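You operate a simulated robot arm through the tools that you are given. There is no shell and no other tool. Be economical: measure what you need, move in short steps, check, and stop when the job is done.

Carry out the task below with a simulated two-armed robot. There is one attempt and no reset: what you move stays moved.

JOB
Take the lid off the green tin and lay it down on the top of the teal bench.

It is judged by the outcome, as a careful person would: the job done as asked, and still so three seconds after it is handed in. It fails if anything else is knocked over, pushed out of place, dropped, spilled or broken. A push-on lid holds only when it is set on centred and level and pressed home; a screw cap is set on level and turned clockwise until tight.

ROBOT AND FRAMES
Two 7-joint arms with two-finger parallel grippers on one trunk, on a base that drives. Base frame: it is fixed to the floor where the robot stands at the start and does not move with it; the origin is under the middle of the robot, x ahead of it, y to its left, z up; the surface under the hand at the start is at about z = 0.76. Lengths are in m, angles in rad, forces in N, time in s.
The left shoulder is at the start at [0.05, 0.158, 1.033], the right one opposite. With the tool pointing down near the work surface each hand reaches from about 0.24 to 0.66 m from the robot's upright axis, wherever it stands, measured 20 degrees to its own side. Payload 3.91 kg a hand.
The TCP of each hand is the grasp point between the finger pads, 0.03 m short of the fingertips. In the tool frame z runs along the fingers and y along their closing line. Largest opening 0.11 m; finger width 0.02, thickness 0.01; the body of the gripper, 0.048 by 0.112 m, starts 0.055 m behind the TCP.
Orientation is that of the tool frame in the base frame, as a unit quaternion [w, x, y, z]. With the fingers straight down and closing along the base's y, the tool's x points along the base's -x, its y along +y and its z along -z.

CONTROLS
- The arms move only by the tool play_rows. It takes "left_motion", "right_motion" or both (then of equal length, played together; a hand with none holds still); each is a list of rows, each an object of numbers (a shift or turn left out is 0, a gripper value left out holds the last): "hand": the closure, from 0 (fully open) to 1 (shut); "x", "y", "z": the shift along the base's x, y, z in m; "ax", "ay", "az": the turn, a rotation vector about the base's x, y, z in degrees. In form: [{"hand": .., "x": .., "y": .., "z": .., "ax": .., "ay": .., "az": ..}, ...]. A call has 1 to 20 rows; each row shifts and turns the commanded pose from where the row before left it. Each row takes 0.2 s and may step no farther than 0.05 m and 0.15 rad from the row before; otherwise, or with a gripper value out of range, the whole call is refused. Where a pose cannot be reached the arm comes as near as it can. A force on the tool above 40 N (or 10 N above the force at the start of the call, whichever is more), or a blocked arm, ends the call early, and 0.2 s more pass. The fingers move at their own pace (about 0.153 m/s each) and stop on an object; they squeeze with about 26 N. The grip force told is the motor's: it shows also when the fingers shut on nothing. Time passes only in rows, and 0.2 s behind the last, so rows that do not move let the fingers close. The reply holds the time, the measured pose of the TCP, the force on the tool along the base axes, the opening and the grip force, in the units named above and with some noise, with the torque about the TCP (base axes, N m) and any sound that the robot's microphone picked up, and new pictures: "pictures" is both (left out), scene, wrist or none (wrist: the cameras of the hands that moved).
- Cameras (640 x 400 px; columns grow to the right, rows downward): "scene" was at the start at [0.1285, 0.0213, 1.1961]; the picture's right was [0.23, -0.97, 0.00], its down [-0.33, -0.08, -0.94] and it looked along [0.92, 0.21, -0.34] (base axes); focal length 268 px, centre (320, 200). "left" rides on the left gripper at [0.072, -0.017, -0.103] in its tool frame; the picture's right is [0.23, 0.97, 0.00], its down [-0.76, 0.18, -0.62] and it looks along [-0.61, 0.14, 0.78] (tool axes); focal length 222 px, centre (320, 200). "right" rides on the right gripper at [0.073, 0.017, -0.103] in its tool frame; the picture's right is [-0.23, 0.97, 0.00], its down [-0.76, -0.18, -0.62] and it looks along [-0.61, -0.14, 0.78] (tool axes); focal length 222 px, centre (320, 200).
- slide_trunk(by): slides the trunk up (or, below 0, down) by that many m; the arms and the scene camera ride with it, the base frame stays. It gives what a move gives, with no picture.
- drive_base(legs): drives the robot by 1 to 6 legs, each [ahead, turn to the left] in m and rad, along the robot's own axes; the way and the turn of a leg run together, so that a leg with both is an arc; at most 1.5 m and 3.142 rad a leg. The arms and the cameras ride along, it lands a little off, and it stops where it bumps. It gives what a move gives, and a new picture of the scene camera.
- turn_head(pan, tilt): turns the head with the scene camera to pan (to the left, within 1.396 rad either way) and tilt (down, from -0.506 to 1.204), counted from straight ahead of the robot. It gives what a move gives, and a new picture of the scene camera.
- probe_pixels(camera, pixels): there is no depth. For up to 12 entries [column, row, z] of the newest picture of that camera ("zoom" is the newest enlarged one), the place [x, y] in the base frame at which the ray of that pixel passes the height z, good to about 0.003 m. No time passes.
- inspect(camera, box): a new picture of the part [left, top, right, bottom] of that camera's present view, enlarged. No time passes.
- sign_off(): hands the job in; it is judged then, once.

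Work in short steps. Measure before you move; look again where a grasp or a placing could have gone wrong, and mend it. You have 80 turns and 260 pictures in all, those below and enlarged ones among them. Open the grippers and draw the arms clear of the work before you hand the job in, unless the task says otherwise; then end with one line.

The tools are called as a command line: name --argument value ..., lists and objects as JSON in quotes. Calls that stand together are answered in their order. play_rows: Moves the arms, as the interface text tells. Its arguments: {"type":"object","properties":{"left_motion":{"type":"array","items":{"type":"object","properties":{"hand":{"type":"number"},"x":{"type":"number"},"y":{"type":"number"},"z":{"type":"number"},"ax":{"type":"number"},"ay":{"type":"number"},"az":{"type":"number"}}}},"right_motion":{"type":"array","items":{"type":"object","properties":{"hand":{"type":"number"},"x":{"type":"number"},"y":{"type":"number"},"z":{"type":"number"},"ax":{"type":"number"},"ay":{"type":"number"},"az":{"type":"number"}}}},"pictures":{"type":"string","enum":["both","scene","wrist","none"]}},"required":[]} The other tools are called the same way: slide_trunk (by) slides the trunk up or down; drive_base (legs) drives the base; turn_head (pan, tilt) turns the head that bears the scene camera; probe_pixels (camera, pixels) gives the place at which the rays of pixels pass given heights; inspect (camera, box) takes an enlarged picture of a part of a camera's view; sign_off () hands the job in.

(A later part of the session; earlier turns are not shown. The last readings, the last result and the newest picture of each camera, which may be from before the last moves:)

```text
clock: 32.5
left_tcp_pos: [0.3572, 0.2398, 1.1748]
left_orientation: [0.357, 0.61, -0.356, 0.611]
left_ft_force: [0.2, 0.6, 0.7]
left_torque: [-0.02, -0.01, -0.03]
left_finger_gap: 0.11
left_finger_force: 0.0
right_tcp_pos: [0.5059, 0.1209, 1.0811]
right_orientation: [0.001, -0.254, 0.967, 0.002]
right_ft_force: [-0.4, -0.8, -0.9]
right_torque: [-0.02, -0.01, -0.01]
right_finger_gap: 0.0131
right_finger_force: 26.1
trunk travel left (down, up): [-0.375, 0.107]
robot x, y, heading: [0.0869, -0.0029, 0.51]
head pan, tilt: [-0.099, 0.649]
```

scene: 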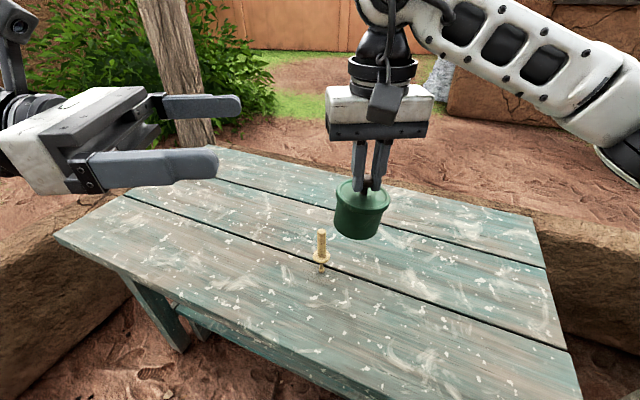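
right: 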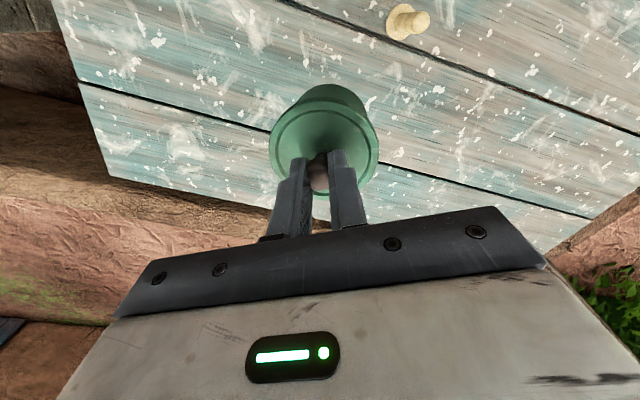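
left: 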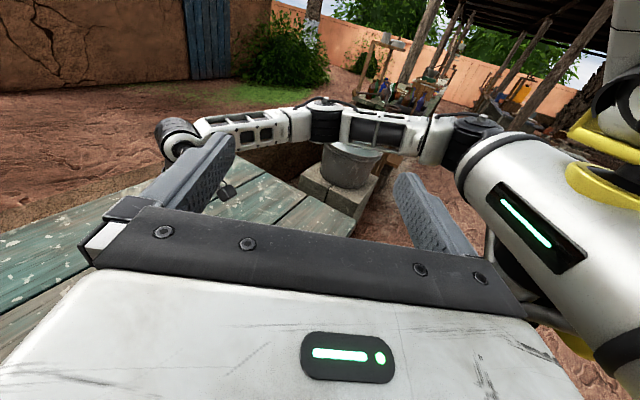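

A clear view: the tin hangs at (362,210). Its body mid-height is z≈1.005; I align the left hand at that height and in robot-forward direction first.

play_rows --left_motion '[{"x": 0.02, "y": 0.011, "z": -0.02}, {"x": 0.02, "y": 0.011, "z": -0.03}, {"x": 0.021, "y": 0.012, "z": -0.03}, {"z": -0.03}, {"z": -0.03}, {"z": -0.031}, {}]'

```text
clock: 34.1
left_tcp_pos: [0.4182, 0.2727, 1.0042]
left_orientation: [0.356, 0.609, -0.355, 0.613]
left_ft_force: [0.2, -0.3, 1.0]
left_torque: [0.01, 0.01, 0.01]
left_finger_gap: 0.1102
left_finger_force: 0.0
right_tcp_pos: [0.5055, 0.1189, 1.0817]
right_orientation: [0.001, -0.254, 0.967, 0.001]
right_ft_force: [-0.1, 0.8, -0.7]
right_torque: [0.03, -0.03, 0.0]
right_finger_gap: 0.0131
right_finger_force: 25.5
trunk travel left (down, up): [-0.375, 0.107]
robot x, y, heading: [0.0858, -0.0012, 0.513]
head pan, tilt: [-0.099, 0.649]
```

scene: 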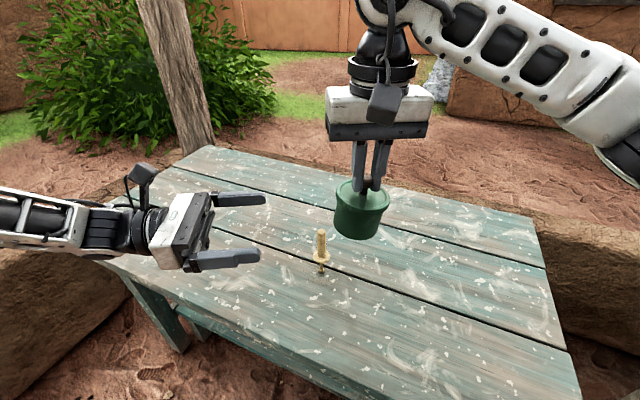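
left: 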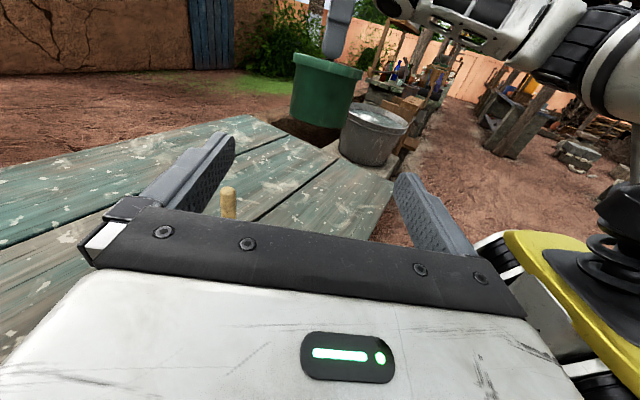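

The left hand is level and aligned (offset ≈0 in robot-forward, 0.176 m to go sideways). I advance 0.12 and check.

play_rows --left_motion '[{"x": 0.0097, "y": -0.017}, {"x": 0.0097, "y": -0.017}, {"x": 0.0097, "y": -0.017}, {"x": 0.0097, "y": -0.017}, {"x": 0.0097, "y": -0.017}, {"x": 0.0097, "y": -0.017}, {}]'

inspect --camera "scene" --box '[240, 130, 432, 250]'

```text
clock: 35.7
left_tcp_pos: [0.4409, 0.1903, 1.0395]
left_orientation: [0.356, 0.61, -0.355, 0.612]
left_ft_force: [0.7, 0.6, 0.5]
left_torque: [0.0, -0.01, 0.0]
left_finger_gap: 0.1099
left_finger_force: 0.0
left hand out of reach, approached as far as the arm can: row 2, 3, 4, 5, 6
right_tcp_pos: [0.5054, 0.1202, 1.0819]
right_orientation: [0.0, -0.254, 0.967, 0.002]
right_ft_force: [0.5, 0.1, -0.9]
right_torque: [-0.01, 0.04, -0.02]
right_finger_gap: 0.0134
right_finger_force: 25.5
trunk travel left (down, up): [-0.375, 0.107]
robot x, y, heading: [0.0844, -0.0003, 0.514]
head pan, tilt: [-0.099, 0.649]
```

scene: 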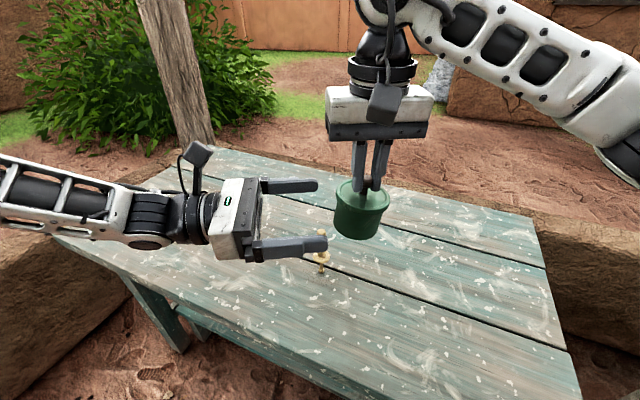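
left: 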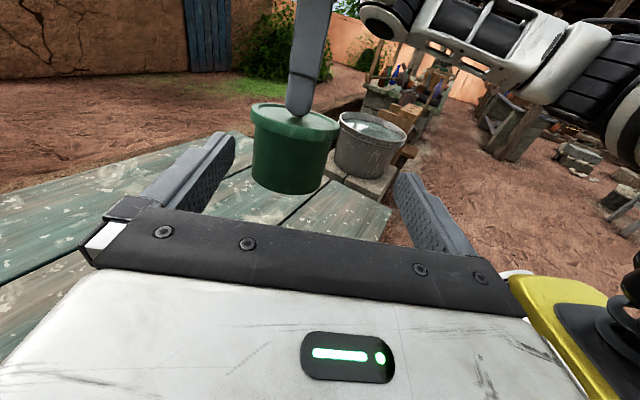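

```text
3.33 times, centred on (336, 190) of scene
```

zoom: 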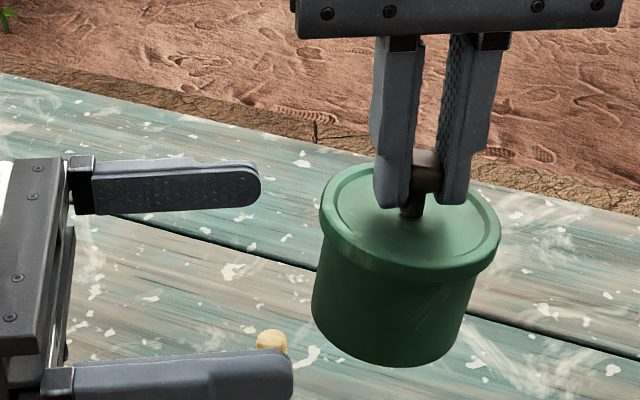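

The left arm hit a reach limit at y'≈-0.01 (it slid up and back). I test whether a higher z gives more sideways reach, staying short of the tin.

play_rows --left_motion '[{"z": 0.03}, {"z": 0.03}, {"x": 0.013, "y": 0.007}, {"x": 0.005, "y": -0.009}, {"x": 0.005, "y": -0.009}, {"x": 0.005, "y": -0.009}, {}]' --pictures "scene"

```text
clock: 37.3
left_tcp_pos: [0.4705, 0.1713, 1.1002]
left_orientation: [0.356, 0.611, -0.355, 0.612]
left_ft_force: [-0.6, -0.6, -0.7]
left_torque: [0.05, 0.03, 0.07]
left_finger_gap: 0.1102
left_finger_force: 0.1
right_tcp_pos: [0.5049, 0.121, 1.0828]
right_orientation: [0.001, -0.254, 0.967, 0.002]
right_ft_force: [0.4, -0.1, -1.2]
right_torque: [0.02, 0.0, 0.01]
right_finger_gap: 0.0132
right_finger_force: 26.5
trunk travel left (down, up): [-0.375, 0.107]
robot x, y, heading: [0.0826, -0.0007, 0.514]
head pan, tilt: [-0.099, 0.649]
```

scene: 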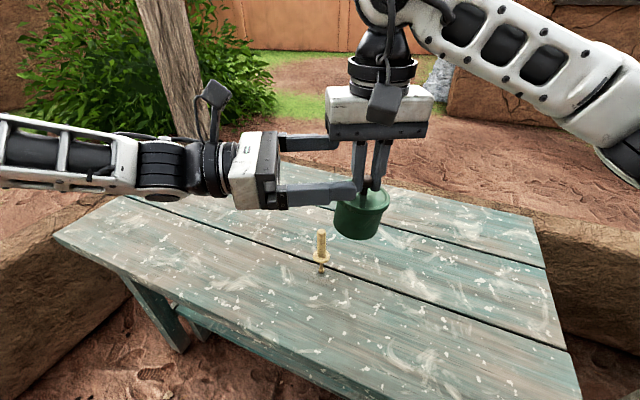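

At z 1.10 the left hand reaches in fine. I back the left off 0.04, then raise the tin by 0.095 to match.

play_rows --left_motion '[{"x": -0.01, "y": 0.0175}, {"x": -0.01, "y": 0.0175}, {}, {}, {}, {}, {}, {}, {}]' --right_motion '[{}, {}, {"z": 0.01}, {"z": 0.02}, {"z": 0.02}, {"z": 0.02}, {"z": 0.015}, {"z": 0.01}, {}]'

```text
clock: 39.3
left_tcp_pos: [0.4511, 0.2042, 1.1008]
left_orientation: [0.356, 0.611, -0.355, 0.612]
left_ft_force: [-0.4, 0.1, 0.5]
left_torque: [-0.02, 0.0, 0.0]
left_finger_gap: 0.1101
left_finger_force: 0.1
right_tcp_pos: [0.5045, 0.1226, 1.1761]
right_orientation: [0.0, -0.255, 0.967, 0.002]
right_ft_force: [0.0, 1.4, 0.3]
right_torque: [0.0, -0.04, 0.0]
right_finger_gap: 0.0132
right_finger_force: 26.3
trunk travel left (down, up): [-0.375, 0.107]
robot x, y, heading: [0.0866, -0.0016, 0.515]
head pan, tilt: [-0.099, 0.649]
```

scene: 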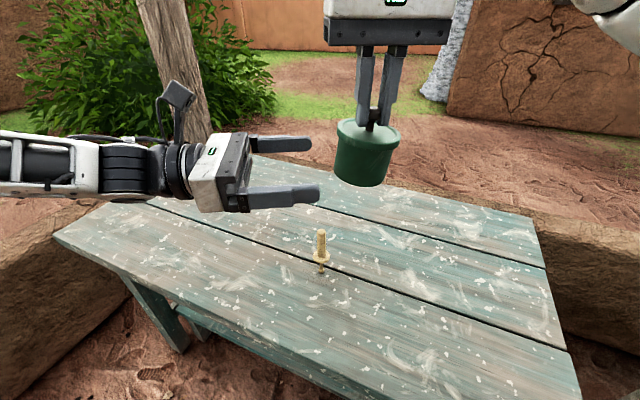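
right: 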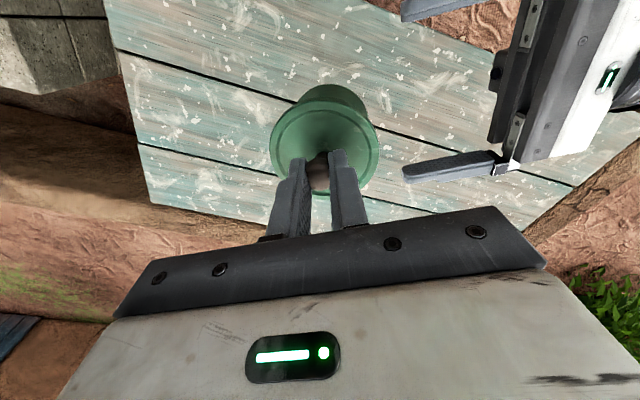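
left: 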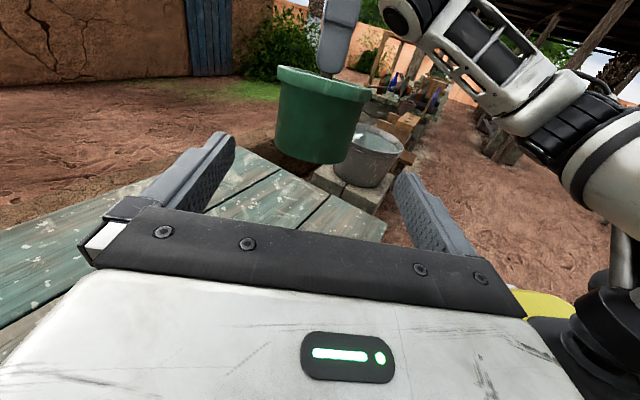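

Heights match now (body mid ≈1.10). Remaining offset is (0.0535, -0.082); I advance most of it and look.

play_rows --left_motion '[{"x": 0.0089, "y": -0.0137}, {"x": 0.0089, "y": -0.0137}, {"x": 0.0089, "y": -0.0137}, {"x": 0.0089, "y": -0.0137}, {"x": 0.0089, "y": -0.0137}, {}]'

inspect --camera "scene" --box '[270, 90, 430, 190]'

```text
clock: 40.7
left_tcp_pos: [0.4689, 0.1512, 1.1148]
left_orientation: [0.357, 0.61, -0.356, 0.612]
left_ft_force: [1.0, -0.5, -0.2]
left_torque: [0.01, 0.02, -0.02]
left_finger_gap: 0.1098
left_finger_force: 0.1
left hand out of reach, approached as far as the arm can: row 3, 4, 5
right_tcp_pos: [0.5028, 0.1224, 1.1758]
right_orientation: [0.001, -0.254, 0.967, 0.002]
right_ft_force: [0.8, 0.0, -1.0]
right_torque: [0.0, 0.0, -0.01]
right_finger_gap: 0.0132
right_finger_force: 26.3
trunk travel left (down, up): [-0.375, 0.107]
robot x, y, heading: [0.0845, 0.002, 0.519]
head pan, tilt: [-0.099, 0.649]
```

scene: 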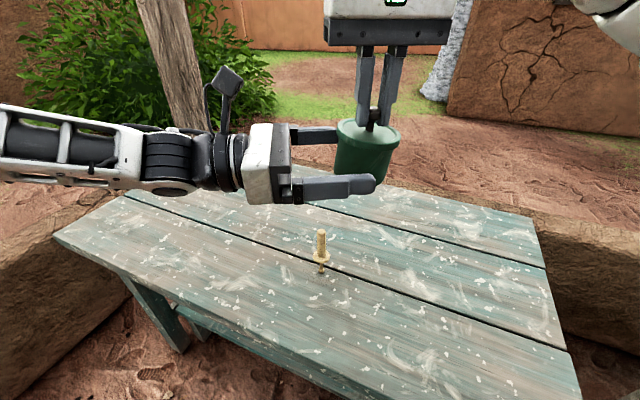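
left: 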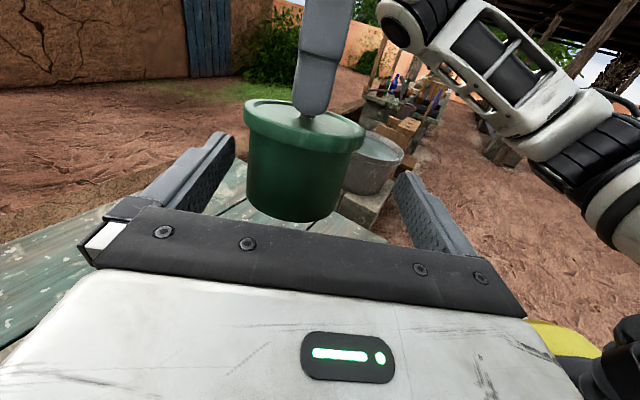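

```text
4.00 times, centred on (350, 140) of scene
```

zoom: 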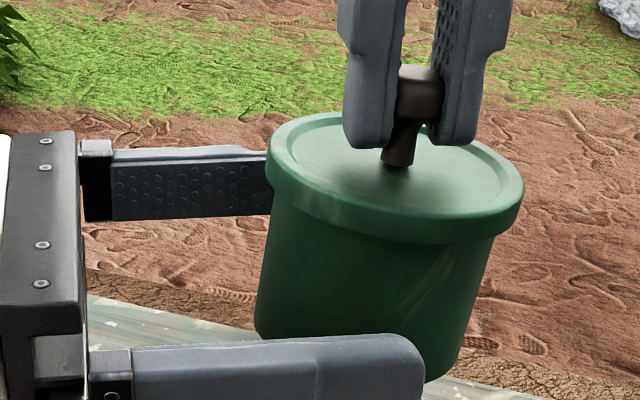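

The left hand stops 0.042 short again; I instead bring the tin to it: right hand back 0.013, left 0.027 and up 0.014 (robot axes).

play_rows --right_motion '[{"x": -0.0057, "y": -0.0032}, {"x": -0.0057, "y": -0.0032}, {"z": 0.007}, {"z": 0.007}, {"x": -0.0044, "y": 0.0078}, {"x": -0.0044, "y": 0.0078}, {"x": -0.0044, "y": 0.0078}, {}]'

inspect --camera "scene" --box '[270, 90, 430, 190]'

```text
clock: 42.5
left_tcp_pos: [0.4686, 0.1512, 1.113]
left_orientation: [0.355, 0.611, -0.355, 0.612]
left_ft_force: [0.6, 0.6, -0.4]
left_torque: [-0.01, -0.04, 0.01]
left_finger_gap: 0.1098
left_finger_force: 0.2
right_tcp_pos: [0.4804, 0.1382, 1.1915]
right_orientation: [0.001, -0.254, 0.967, 0.003]
right_ft_force: [0.1, 0.0, -0.1]
right_torque: [0.03, 0.04, 0.0]
right_finger_gap: 0.0128
right_finger_force: 26.2
trunk travel left (down, up): [-0.375, 0.107]
robot x, y, heading: [0.0861, -0.0033, 0.514]
head pan, tilt: [-0.099, 0.649]
```

scene: 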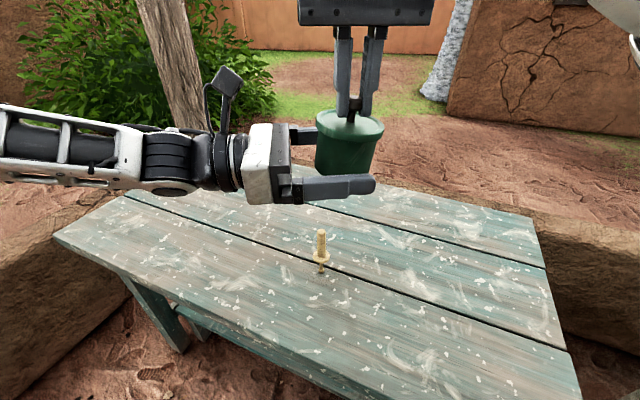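
right: 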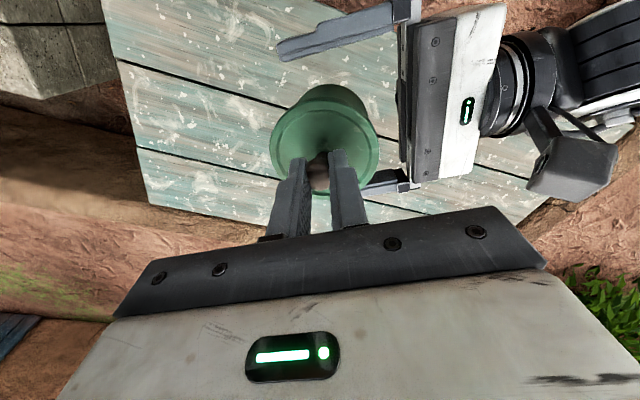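

```text
4.00 times, centred on (350, 140) of scene
```

zoom: 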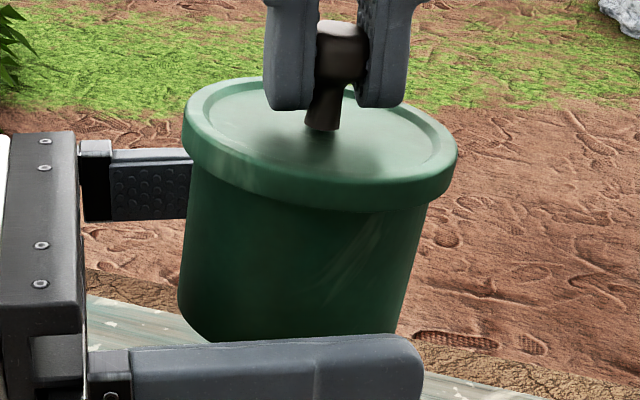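

Now the tin axis is 15 mm beyond the left TCP, well inside the fingers, centred within 3 mm and below the rim. I trim the 3 mm and close the left hand on the body.

play_rows --right_motion '[{"x": -0.0026, "y": -0.0015}, {}, {}, {}, {}]' --left_motion '[{"hand": 0.2}, {"hand": 0.35}, {"hand": 0.5}, {"hand": 1.0}, {}]'

inspect --camera "scene" --box '[270, 90, 430, 190]'

```text
clock: 43.7
left_tcp_pos: [0.4702, 0.151, 1.1155]
left_orientation: [0.356, 0.61, -0.355, 0.612]
left_ft_force: [-1.5, -3.3, -0.2]
left_torque: [0.13, -0.01, -0.01]
left_finger_gap: 0.0677
left_finger_force: 25.7
right_tcp_pos: [0.4769, 0.1374, 1.1905]
right_orientation: [0.002, -0.254, 0.967, 0.003]
right_ft_force: [1.3, 1.8, 0.0]
right_torque: [0.08, -0.02, -0.01]
right_finger_gap: 0.0141
right_finger_force: 26.0
trunk travel left (down, up): [-0.375, 0.107]
robot x, y, heading: [0.087, 0.0009, 0.517]
head pan, tilt: [-0.099, 0.649]
```

scene: 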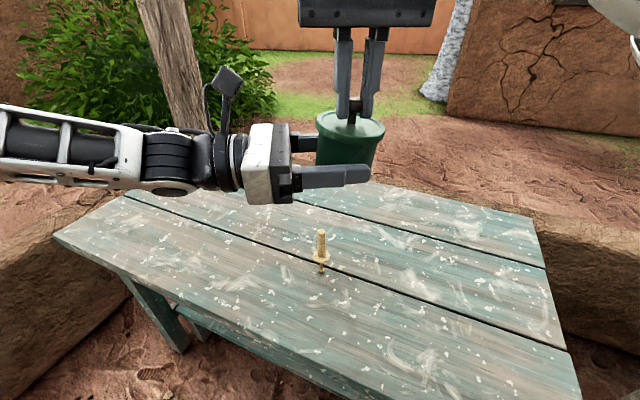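
right: 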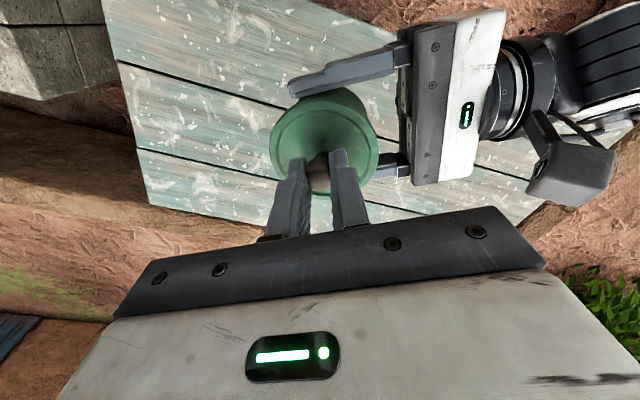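
left: 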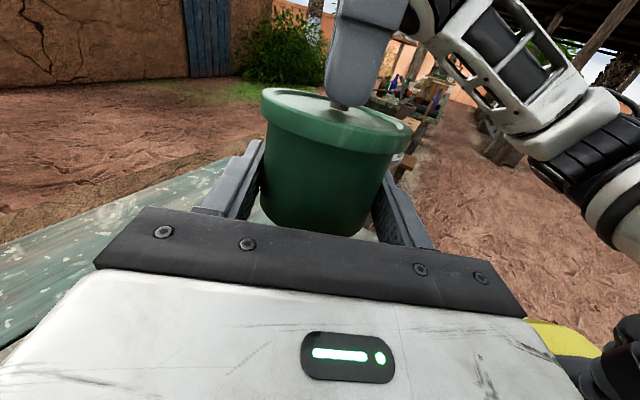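

```text
4.00 times, centred on (350, 140) of scene
```

zoom: 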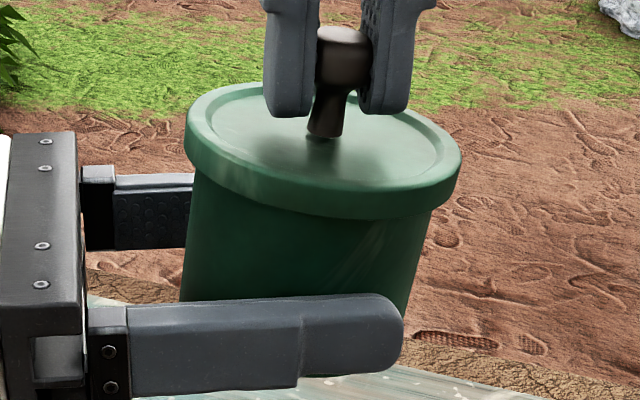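

The body is held (gap 67.7 mm, 26 N). I pull the lid up slowly with the right hand.

play_rows --right_motion '[{"z": 0.002}, {"z": 0.002}, {"z": 0.002}, {"z": 0.002}, {}]' --pictures "scene"

inspect --camera "scene" --box '[270, 90, 430, 190]'

```text
clock: 44.9
left_tcp_pos: [0.4694, 0.1522, 1.1136]
left_orientation: [0.357, 0.61, -0.356, 0.611]
left_ft_force: [-0.1, 0.6, 0.6]
left_torque: [-0.01, 0.02, -0.01]
left_finger_gap: 0.0675
left_finger_force: 25.9
right_tcp_pos: [0.4769, 0.1361, 1.1989]
right_orientation: [0.001, -0.254, 0.967, 0.003]
right_ft_force: [0.2, -0.1, 0.3]
right_torque: [-0.01, 0.0, -0.02]
right_finger_gap: 0.0133
right_finger_force: 25.7
trunk travel left (down, up): [-0.375, 0.107]
robot x, y, heading: [0.0879, -0.0007, 0.519]
head pan, tilt: [-0.099, 0.649]
heard: snap
```

scene: 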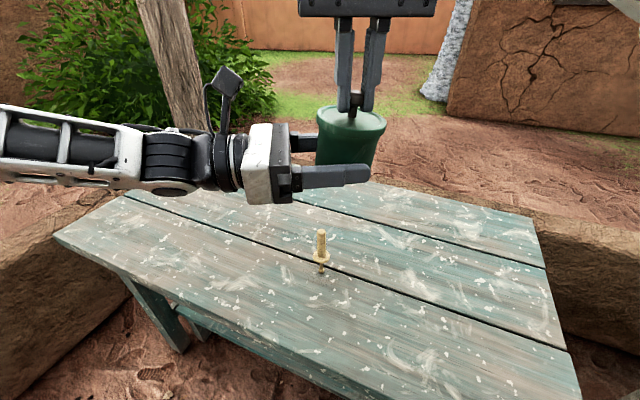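

```text
4.00 times, centred on (350, 140) of scene
```

zoom: 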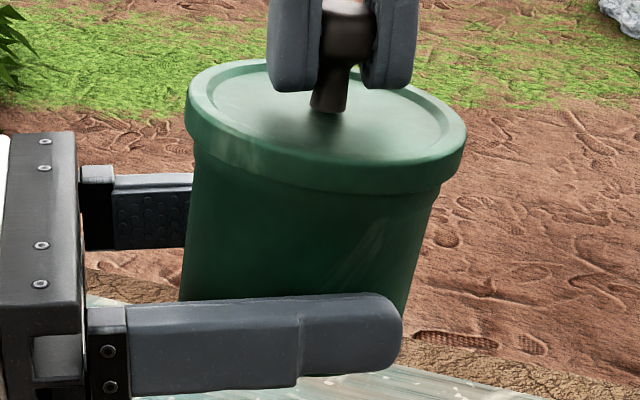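

A snap: the lid came free and is rising off the body. I lift it on slowly.

play_rows --right_motion '[{"z": 0.004}, {"z": 0.005}, {"z": 0.007}, {"z": 0.01}, {"z": 0.015}, {"z": 0.015}, {}]'

```text
clock: 46.5
left_tcp_pos: [0.4703, 0.1512, 1.1145]
left_orientation: [0.356, 0.61, -0.355, 0.612]
left_ft_force: [-0.1, -0.3, 0.0]
left_torque: [-0.02, -0.02, 0.01]
left_finger_gap: 0.0678
left_finger_force: 26.5
right_tcp_pos: [0.4783, 0.1386, 1.2556]
right_orientation: [0.0, -0.254, 0.967, 0.004]
right_ft_force: [-0.7, -0.6, -0.5]
right_torque: [0.0, 0.0, 0.02]
right_finger_gap: 0.0136
right_finger_force: 26.2
trunk travel left (down, up): [-0.375, 0.107]
robot x, y, heading: [0.0865, -0.0019, 0.517]
head pan, tilt: [-0.099, 0.649]
```

scene: 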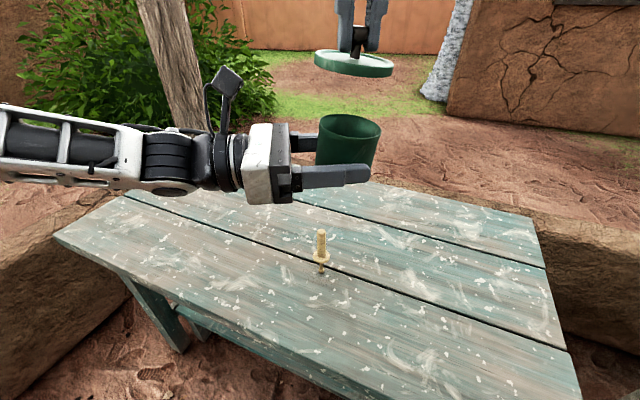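
right: 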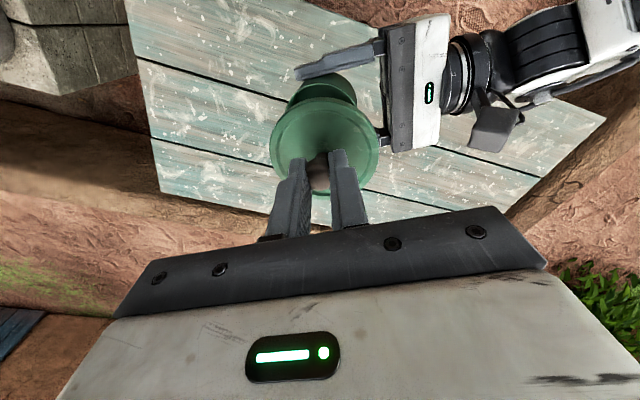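

The lid is off and the open tin is held level by the left hand. I carry the lid right to above bench point (0.57, -0.05) and start descending.

play_rows --right_motion '[{"x": 0.0131, "y": -0.027}, {"x": 0.0131, "y": -0.027}, {"x": 0.0131, "y": -0.027}, {"x": 0.0131, "y": -0.027}, {"x": 0.0131, "y": -0.027}, {"x": 0.0131, "y": -0.027}, {"x": 0.0131, "y": -0.027}, {"z": -0.03}, {"z": -0.03}, {"z": -0.03}, {"z": -0.03}, {"z": -0.03}, {"z": -0.03}, {"z": -0.03}, {"z": -0.03}, {"z": -0.03}, {}]'

```text
clock: 50.1
left_tcp_pos: [0.4699, 0.1514, 1.1149]
left_orientation: [0.356, 0.61, -0.356, 0.612]
left_ft_force: [-0.5, 1.1, -0.1]
left_torque: [0.0, 0.02, 0.02]
left_finger_gap: 0.0676
left_finger_force: 25.6
right_tcp_pos: [0.5692, -0.0517, 0.9861]
right_orientation: [0.002, -0.253, 0.967, 0.003]
right_ft_force: [1.2, -0.3, -0.5]
right_torque: [-0.02, -0.02, 0.02]
right_finger_gap: 0.0134
right_finger_force: 26.2
trunk travel left (down, up): [-0.375, 0.107]
robot x, y, heading: [0.0851, -0.0023, 0.516]
head pan, tilt: [-0.099, 0.649]
```

scene: 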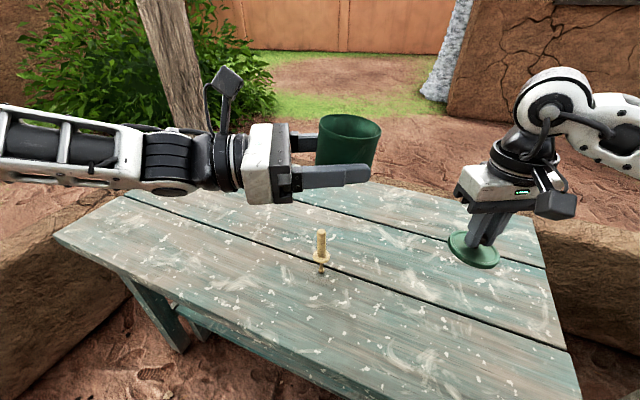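
right: 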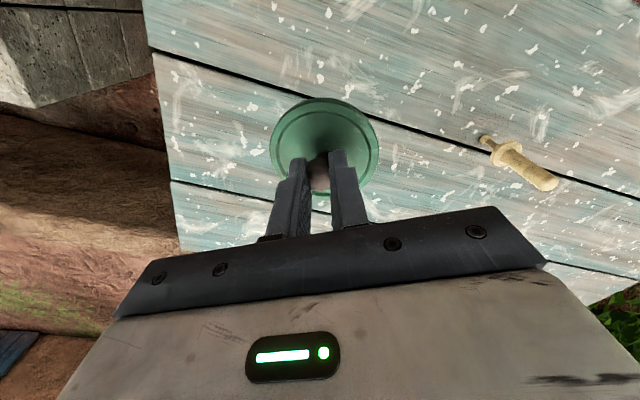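

The spot is free. I descend to z≈0.83, then in small steps to contact.

play_rows --right_motion '[{"z": -0.03}, {"z": -0.03}, {"z": -0.03}, {"z": -0.03}, {"z": -0.02}, {"z": -0.012}, {}]'

inspect --camera "scene" --box '[390, 200, 550, 300]'

```text
clock: 51.7
left_tcp_pos: [0.4691, 0.1517, 1.1148]
left_orientation: [0.356, 0.611, -0.355, 0.612]
left_ft_force: [0.0, -0.2, -0.2]
left_torque: [0.01, -0.01, 0.0]
left_finger_gap: 0.0675
left_finger_force: 25.5
right_tcp_pos: [0.5691, -0.0512, 0.8339]
right_orientation: [0.002, -0.254, 0.967, 0.003]
right_ft_force: [0.7, 0.0, -0.4]
right_torque: [-0.02, 0.02, 0.03]
right_finger_gap: 0.0132
right_finger_force: 25.6
trunk travel left (down, up): [-0.375, 0.107]
robot x, y, heading: [0.0863, -0.0042, 0.514]
head pan, tilt: [-0.099, 0.649]
```

scene: 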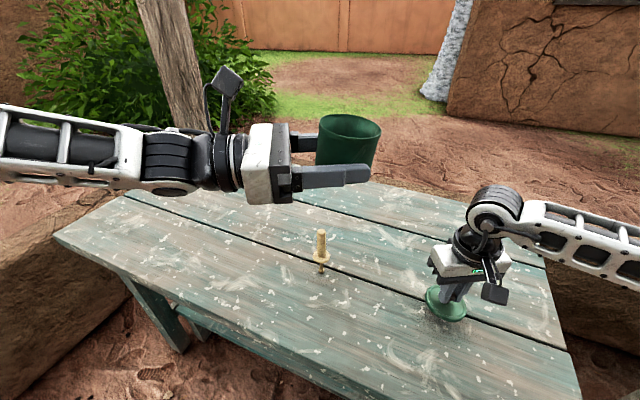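
right: 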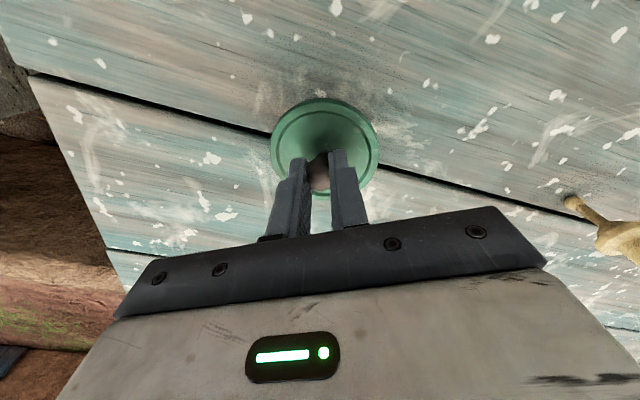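

```text
4.00 times, centred on (470, 250) of scene
```

zoom: 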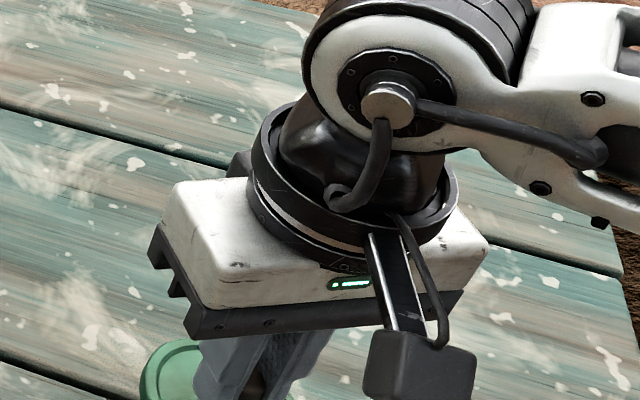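

Still free of contact; I descend in 3 mm steps until the force shows the bench.

play_rows --right_motion '[{"z": -0.003}, {"z": -0.003}, {"z": -0.003}, {"z": -0.003}, {}]' --pictures "wrist"

```text
clock: 52.9
left_tcp_pos: [0.4701, 0.1506, 1.1161]
left_orientation: [0.356, 0.611, -0.355, 0.612]
left_ft_force: [-0.2, 0.1, 0.9]
left_torque: [-0.01, -0.01, 0.02]
left_finger_gap: 0.0677
left_finger_force: 25.6
right_tcp_pos: [0.5679, -0.051, 0.8212]
right_orientation: [0.001, -0.254, 0.967, 0.003]
right_ft_force: [-0.6, -0.2, -0.7]
right_torque: [0.02, -0.01, 0.02]
right_finger_gap: 0.0136
right_finger_force: 26.4
trunk travel left (down, up): [-0.375, 0.107]
robot x, y, heading: [0.0863, -0.001, 0.513]
head pan, tilt: [-0.099, 0.649]
```

right: 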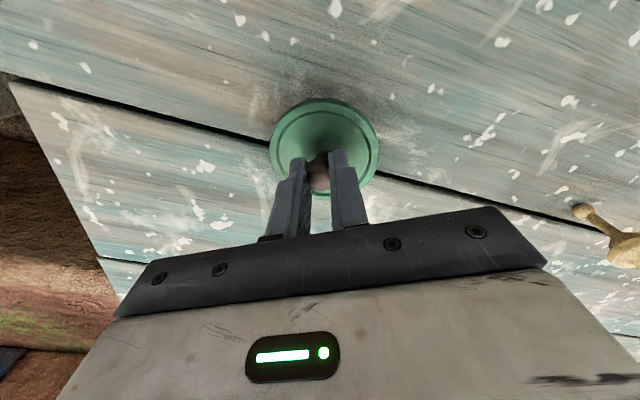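

No contact yet; continuing in 2 mm steps.

play_rows --right_motion '[{"z": -0.002}, {"z": -0.002}, {"z": -0.002}, {"z": -0.002}, {}]' --pictures "wrist"

```text
clock: 54.1
left_tcp_pos: [0.4693, 0.1516, 1.1149]
left_orientation: [0.357, 0.61, -0.355, 0.612]
left_ft_force: [0.2, 0.4, -0.8]
left_torque: [-0.02, -0.02, 0.02]
left_finger_gap: 0.0678
left_finger_force: 26.0
right_tcp_pos: [0.5698, -0.0505, 0.8134]
right_orientation: [0.001, -0.253, 0.967, 0.002]
right_ft_force: [-0.1, 0.6, -0.7]
right_torque: [0.01, 0.02, -0.03]
right_finger_gap: 0.0133
right_finger_force: 25.8
trunk travel left (down, up): [-0.375, 0.107]
robot x, y, heading: [0.0874, -0.003, 0.513]
head pan, tilt: [-0.099, 0.649]
```

right: 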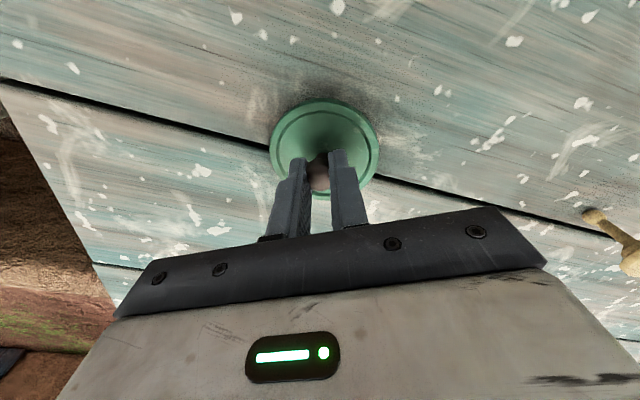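

Close, with still no contact force; continuing.

play_rows --right_motion '[{"z": -0.0015}, {"z": -0.0015}, {"z": -0.0015}, {"z": -0.0015}, {}]' --pictures "wrist"

```text
clock: 55.3
left_tcp_pos: [0.4693, 0.1523, 1.1153]
left_orientation: [0.357, 0.61, -0.356, 0.611]
left_ft_force: [0.4, 0.3, 0.0]
left_torque: [0.0, -0.05, 0.01]
left_finger_gap: 0.0677
left_finger_force: 26.3
right_tcp_pos: [0.568, -0.0505, 0.8068]
right_orientation: [0.001, -0.254, 0.967, 0.004]
right_ft_force: [-1.7, 2.3, 6.4]
right_torque: [-0.1, -0.02, -0.04]
right_finger_gap: 0.014
right_finger_force: 25.8
trunk travel left (down, up): [-0.375, 0.107]
robot x, y, heading: [0.0848, 0.0006, 0.519]
head pan, tilt: [-0.099, 0.649]
```

right: 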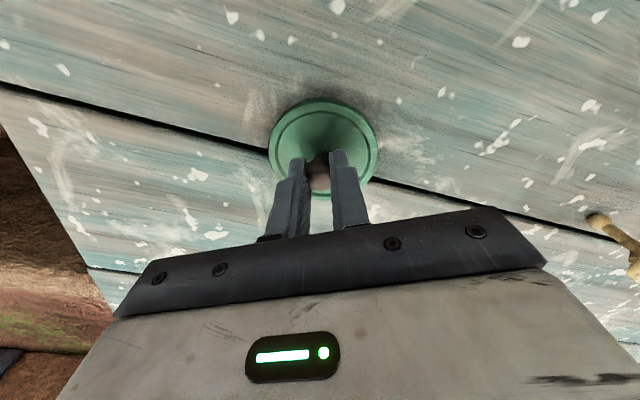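

Contact: 6.4 N upward, lid resting on the bench. I relieve slightly, open the fingers to clear the knob, and rise straight up.

play_rows --right_motion '[{"z": 0.001}, {"hand": 0.7}, {"hand": 0.4}, {}, {"z": 0.015}, {"z": 0.03}, {"z": 0.04}, {"z": 0.04}, {}]'

inspect --camera "right" --box '[220, 40, 420, 165]'

```text
clock: 57.3
left_tcp_pos: [0.4705, 0.151, 1.115]
left_orientation: [0.356, 0.611, -0.355, 0.612]
left_ft_force: [-0.6, 0.5, -0.4]
left_torque: [0.01, 0.01, 0.0]
left_finger_gap: 0.0676
left_finger_force: 25.8
right_tcp_pos: [0.5712, -0.0515, 0.9314]
right_orientation: [0.0, -0.254, 0.967, 0.002]
right_ft_force: [0.6, 0.3, 0.5]
right_torque: [-0.01, -0.03, 0.02]
right_finger_gap: 0.066
right_finger_force: 0.0
trunk travel left (down, up): [-0.375, 0.107]
robot x, y, heading: [0.0849, -0.0003, 0.514]
head pan, tilt: [-0.099, 0.649]
```

scene: 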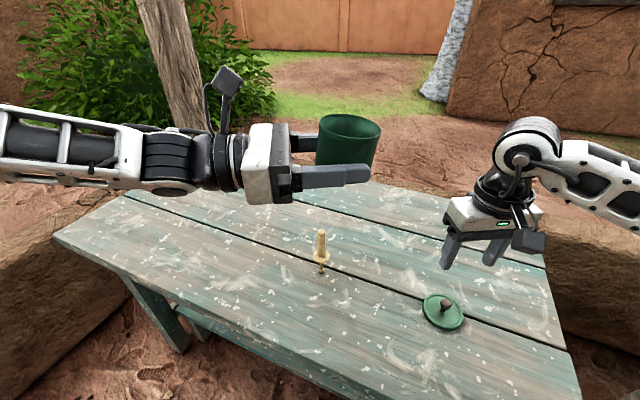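
right: 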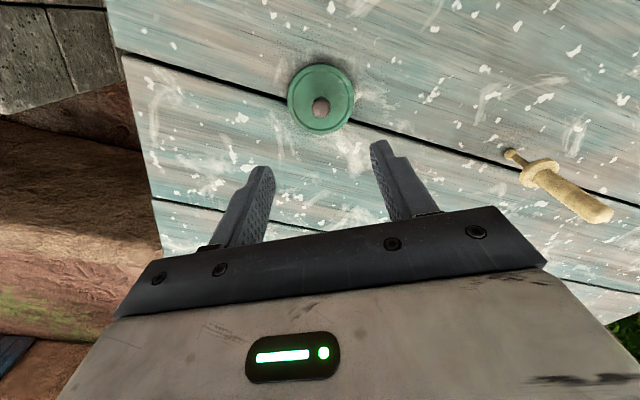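

```text
3.20 times, centred on (320, 102) of right
```

zoom: 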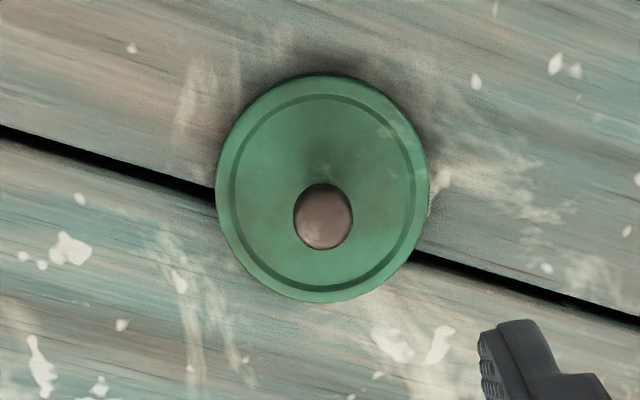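

The lid lies flat on the bench. Now the tin goes back: I raise the right hand and bring it above the open tin to take it over from the left hand.

play_rows --right_motion '[{"z": 0.045}, {"z": 0.045}, {"z": 0.045}, {"z": 0.045}, {"z": 0.045}, {"z": 0.045}, {"z": 0.04, "hand": 0.12}, {"x": -0.0131, "y": 0.027}, {"x": -0.0131, "y": 0.027}, {"x": -0.0131, "y": 0.027}, {"x": -0.0131, "y": 0.027}, {"x": -0.0131, "y": 0.027}, {"x": -0.0131, "y": 0.027}, {"x": -0.0131, "y": 0.027}, {}]'

inspect --camera "scene" --box '[270, 90, 430, 190]'

```text
clock: 60.5
left_tcp_pos: [0.4704, 0.1514, 1.1151]
left_orientation: [0.356, 0.611, -0.355, 0.612]
left_ft_force: [0.8, 0.1, 1.2]
left_torque: [0.0, 0.01, -0.01]
left_finger_gap: 0.0677
left_finger_force: 26.4
right_tcp_pos: [0.4772, 0.138, 1.2416]
right_orientation: [0.002, -0.254, 0.967, 0.003]
right_ft_force: [-0.5, 0.5, -0.5]
right_torque: [-0.02, 0.02, 0.03]
right_finger_gap: 0.0968
right_finger_force: 0.0
trunk travel left (down, up): [-0.375, 0.107]
robot x, y, heading: [0.0821, -0.0009, 0.519]
head pan, tilt: [-0.099, 0.649]
```

scene: 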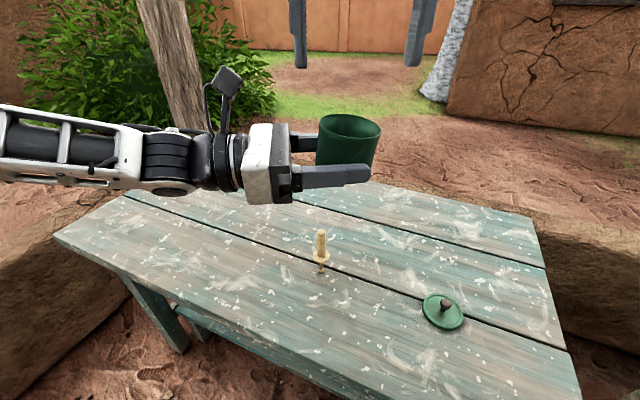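
right: 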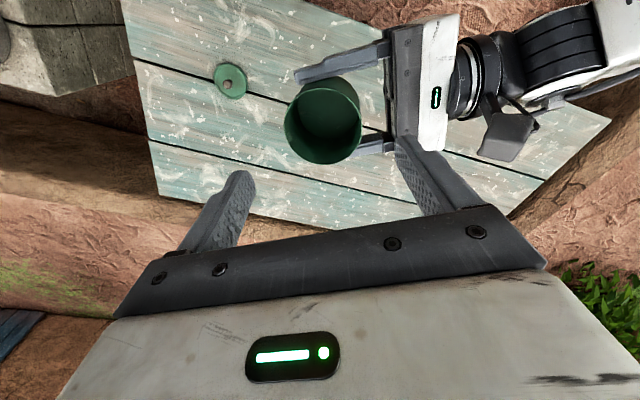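

```text
4.00 times, centred on (350, 140) of scene
```

zoom: 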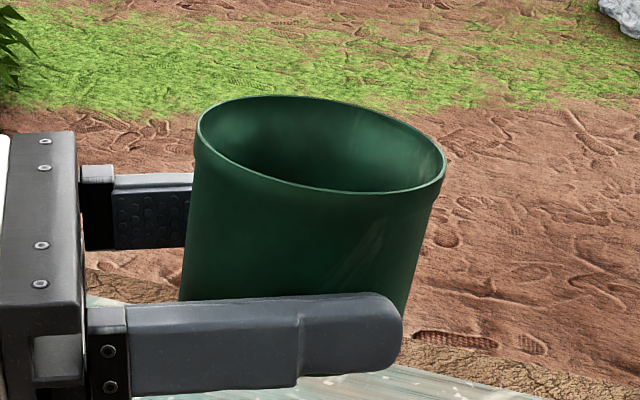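

The tin is open and empty-looking. I probe its rim from both cameras to centre the right hand.

probe_pixels --camera "right" --pixels '[[285, 120, 1.15], [361, 118, 1.15], [323, 164, 1.15], [323, 87, 1.15], [285, 120, 1.155]]'

probe_pixels --camera "scene" --pixels '[[350.2, 126, 1.14], [350.2, 126, 1.15], [350.2, 126, 1.16]]'

inspect --camera "right" --box '[240, 40, 400, 190]'

```text
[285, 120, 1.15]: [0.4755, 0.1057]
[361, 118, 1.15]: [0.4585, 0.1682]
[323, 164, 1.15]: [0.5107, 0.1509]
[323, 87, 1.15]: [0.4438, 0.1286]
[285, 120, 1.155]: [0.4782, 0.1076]
```

```text
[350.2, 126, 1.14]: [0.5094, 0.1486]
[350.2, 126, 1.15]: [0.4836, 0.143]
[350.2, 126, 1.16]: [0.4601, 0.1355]
```

```text
2.67 times, centred on (320, 115) of right
```

zoom: 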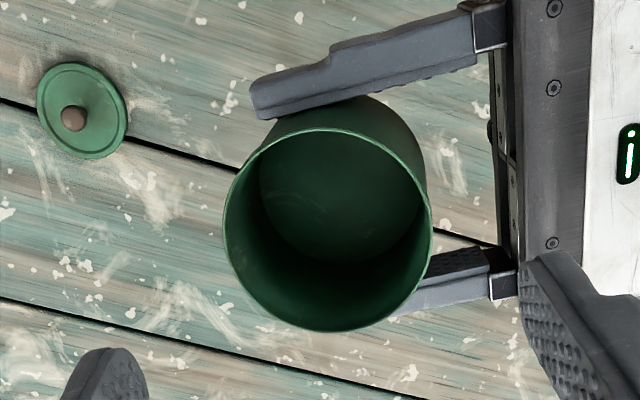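

Tin axis is (0.477, 0.139), right under the right hand. I narrow the opening to about 85 mm and descend until the tips overlap the upper wall, above the left fingers.

play_rows --right_motion '[{"hand": 0.23}, {"y": 0.001, "z": -0.02}, {"z": -0.02}, {"z": -0.015}, {"z": -0.01}, {}]'

inspect --camera "scene" --box '[270, 70, 430, 170]'

```text
clock: 61.9
left_tcp_pos: [0.4708, 0.1515, 1.1166]
left_orientation: [0.356, 0.611, -0.355, 0.612]
left_ft_force: [0.0, 0.1, -1.0]
left_torque: [0.02, 0.0, 0.0]
left_finger_gap: 0.0678
left_finger_force: 25.6
right_tcp_pos: [0.4773, 0.1379, 1.1781]
right_orientation: [0.001, -0.254, 0.967, 0.003]
right_ft_force: [0.3, -0.4, 0.3]
right_torque: [-0.02, 0.02, 0.03]
right_finger_gap: 0.0849
right_finger_force: 0.1
trunk travel left (down, up): [-0.375, 0.107]
robot x, y, heading: [0.0845, -0.0006, 0.514]
head pan, tilt: [-0.099, 0.649]
```

scene: 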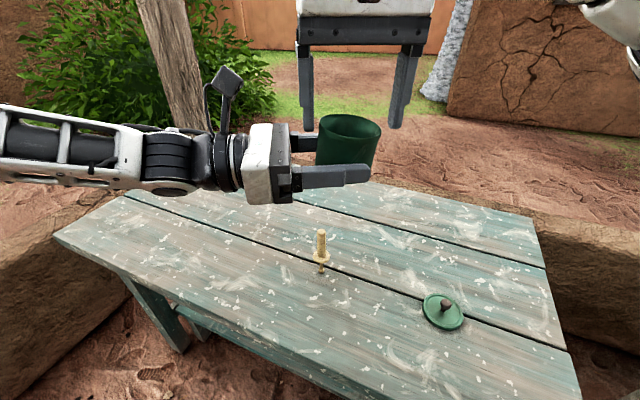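
right: 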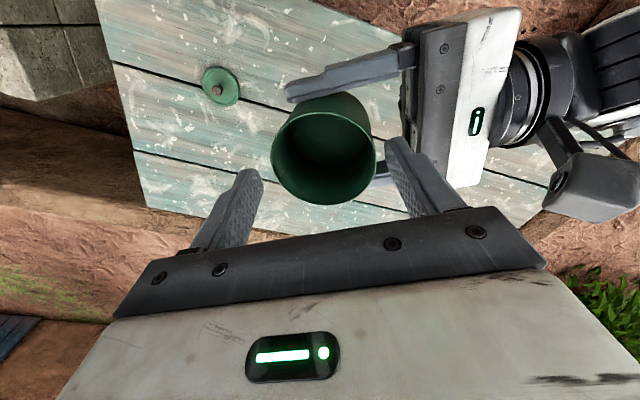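

```text
4.00 times, centred on (350, 120) of scene
```

zoom: 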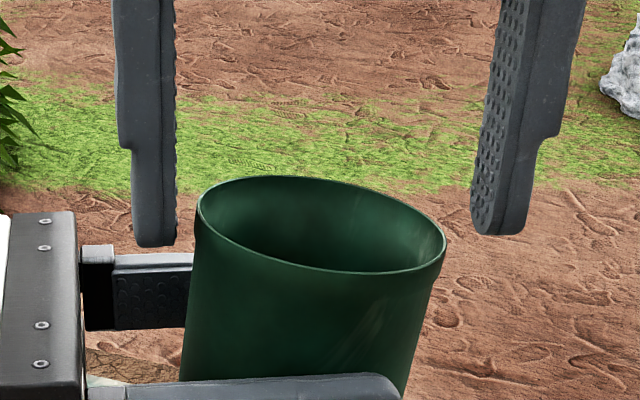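

Centred symmetrically (22 and 24 zoom px either side). I go down another 18 mm and check.

play_rows --right_motion '[{"z": -0.006}, {"z": -0.006}, {"z": -0.006}, {}]' --pictures "none"

inspect --camera "scene" --box '[270, 70, 430, 170]'

inspect --camera "right" --box '[240, 70, 500, 232]'

```text
clock: 62.9
left_tcp_pos: [0.4703, 0.1514, 1.1144]
left_orientation: [0.356, 0.611, -0.355, 0.612]
left_ft_force: [-0.3, -0.1, 0.1]
left_torque: [0.02, -0.02, 0.03]
left_finger_gap: 0.0677
left_finger_force: 26.0
right_tcp_pos: [0.4772, 0.1383, 1.1597]
right_orientation: [0.002, -0.253, 0.968, 0.002]
right_ft_force: [-0.2, -0.2, -0.3]
right_torque: [-0.01, 0.01, 0.01]
right_finger_gap: 0.0847
right_finger_force: 0.1
trunk travel left (down, up): [-0.375, 0.107]
robot x, y, heading: [0.0858, 0.0037, 0.516]
head pan, tilt: [-0.099, 0.649]
```

```text
4.00 times, centred on (350, 120) of scene
```

zoom: 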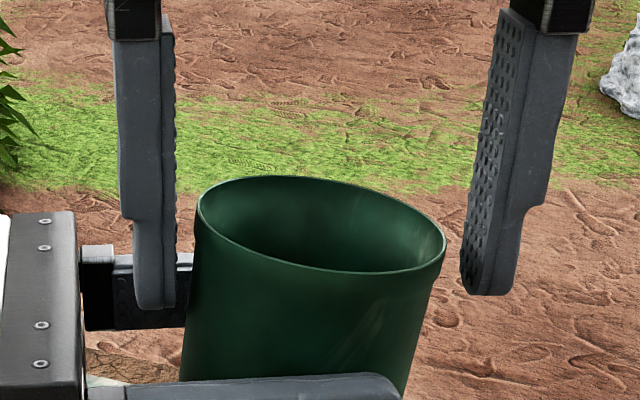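

```text
2.46 times, centred on (370, 151) of right
```

zoom: 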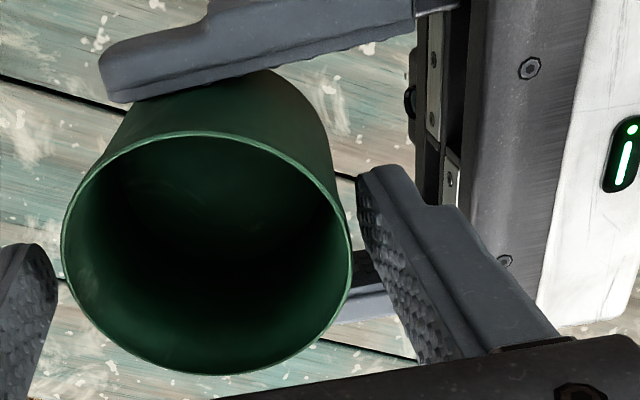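

Both fingers straddle the upper wall with about 20 mm overlap. I close the right hand on it.

play_rows --right_motion '[{"hand": 0.3}, {"hand": 0.37}, {"hand": 0.5}, {"hand": 1.0}, {}]' --pictures "none"

inspect --camera "scene" --box '[270, 70, 430, 170]'

```text
clock: 64.1
left_tcp_pos: [0.4699, 0.1508, 1.1158]
left_orientation: [0.356, 0.61, -0.356, 0.612]
left_ft_force: [11.7, -15.7, 0.9]
left_torque: [0.15, 0.08, 0.0]
left_finger_gap: 0.0678
left_finger_force: 25.9
right_tcp_pos: [0.4777, 0.14, 1.1607]
right_orientation: [0.0, -0.255, 0.967, 0.005]
right_ft_force: [-11.7, 15.8, -0.3]
right_torque: [0.57, 0.44, 0.04]
right_finger_gap: 0.0709
right_finger_force: 25.3
trunk travel left (down, up): [-0.375, 0.107]
robot x, y, heading: [0.0868, -0.0032, 0.516]
head pan, tilt: [-0.099, 0.649]
```

```text
4.00 times, centred on (350, 120) of scene
```

zoom: 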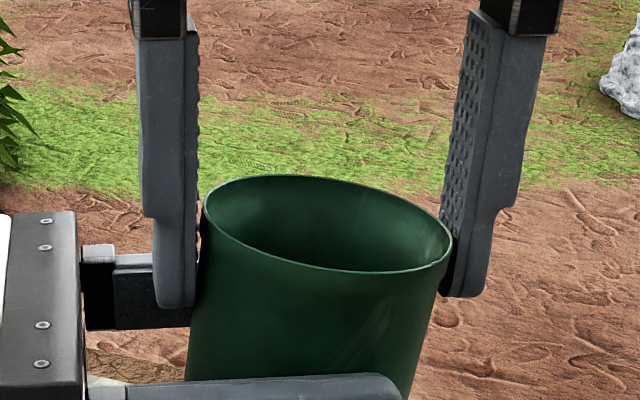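

Held by both, but the hands fight by about 20 N sideways; I shift the right hand 2 mm to its left to relieve that before the left lets go.

play_rows --right_motion '[{"x": -0.0005, "y": 0.0009}, {"x": -0.0005, "y": 0.0009}, {}]' --pictures "none"

```text
clock: 64.9
left_tcp_pos: [0.4689, 0.1513, 1.1164]
left_orientation: [0.356, 0.61, -0.355, 0.612]
left_ft_force: [-3.1, -3.4, 2.8]
left_torque: [-0.62, -0.31, -0.13]
left_finger_gap: 0.0675
left_finger_force: 25.6
right_tcp_pos: [0.4774, 0.1413, 1.1599]
right_orientation: [0.002, -0.252, 0.968, 0.003]
right_ft_force: [2.6, 2.9, -2.0]
right_torque: [0.69, 0.2, 0.07]
right_finger_gap: 0.0707
right_finger_force: 26.0
trunk travel left (down, up): [-0.375, 0.107]
robot x, y, heading: [0.0847, -0.0034, 0.518]
head pan, tilt: [-0.099, 0.649]
```

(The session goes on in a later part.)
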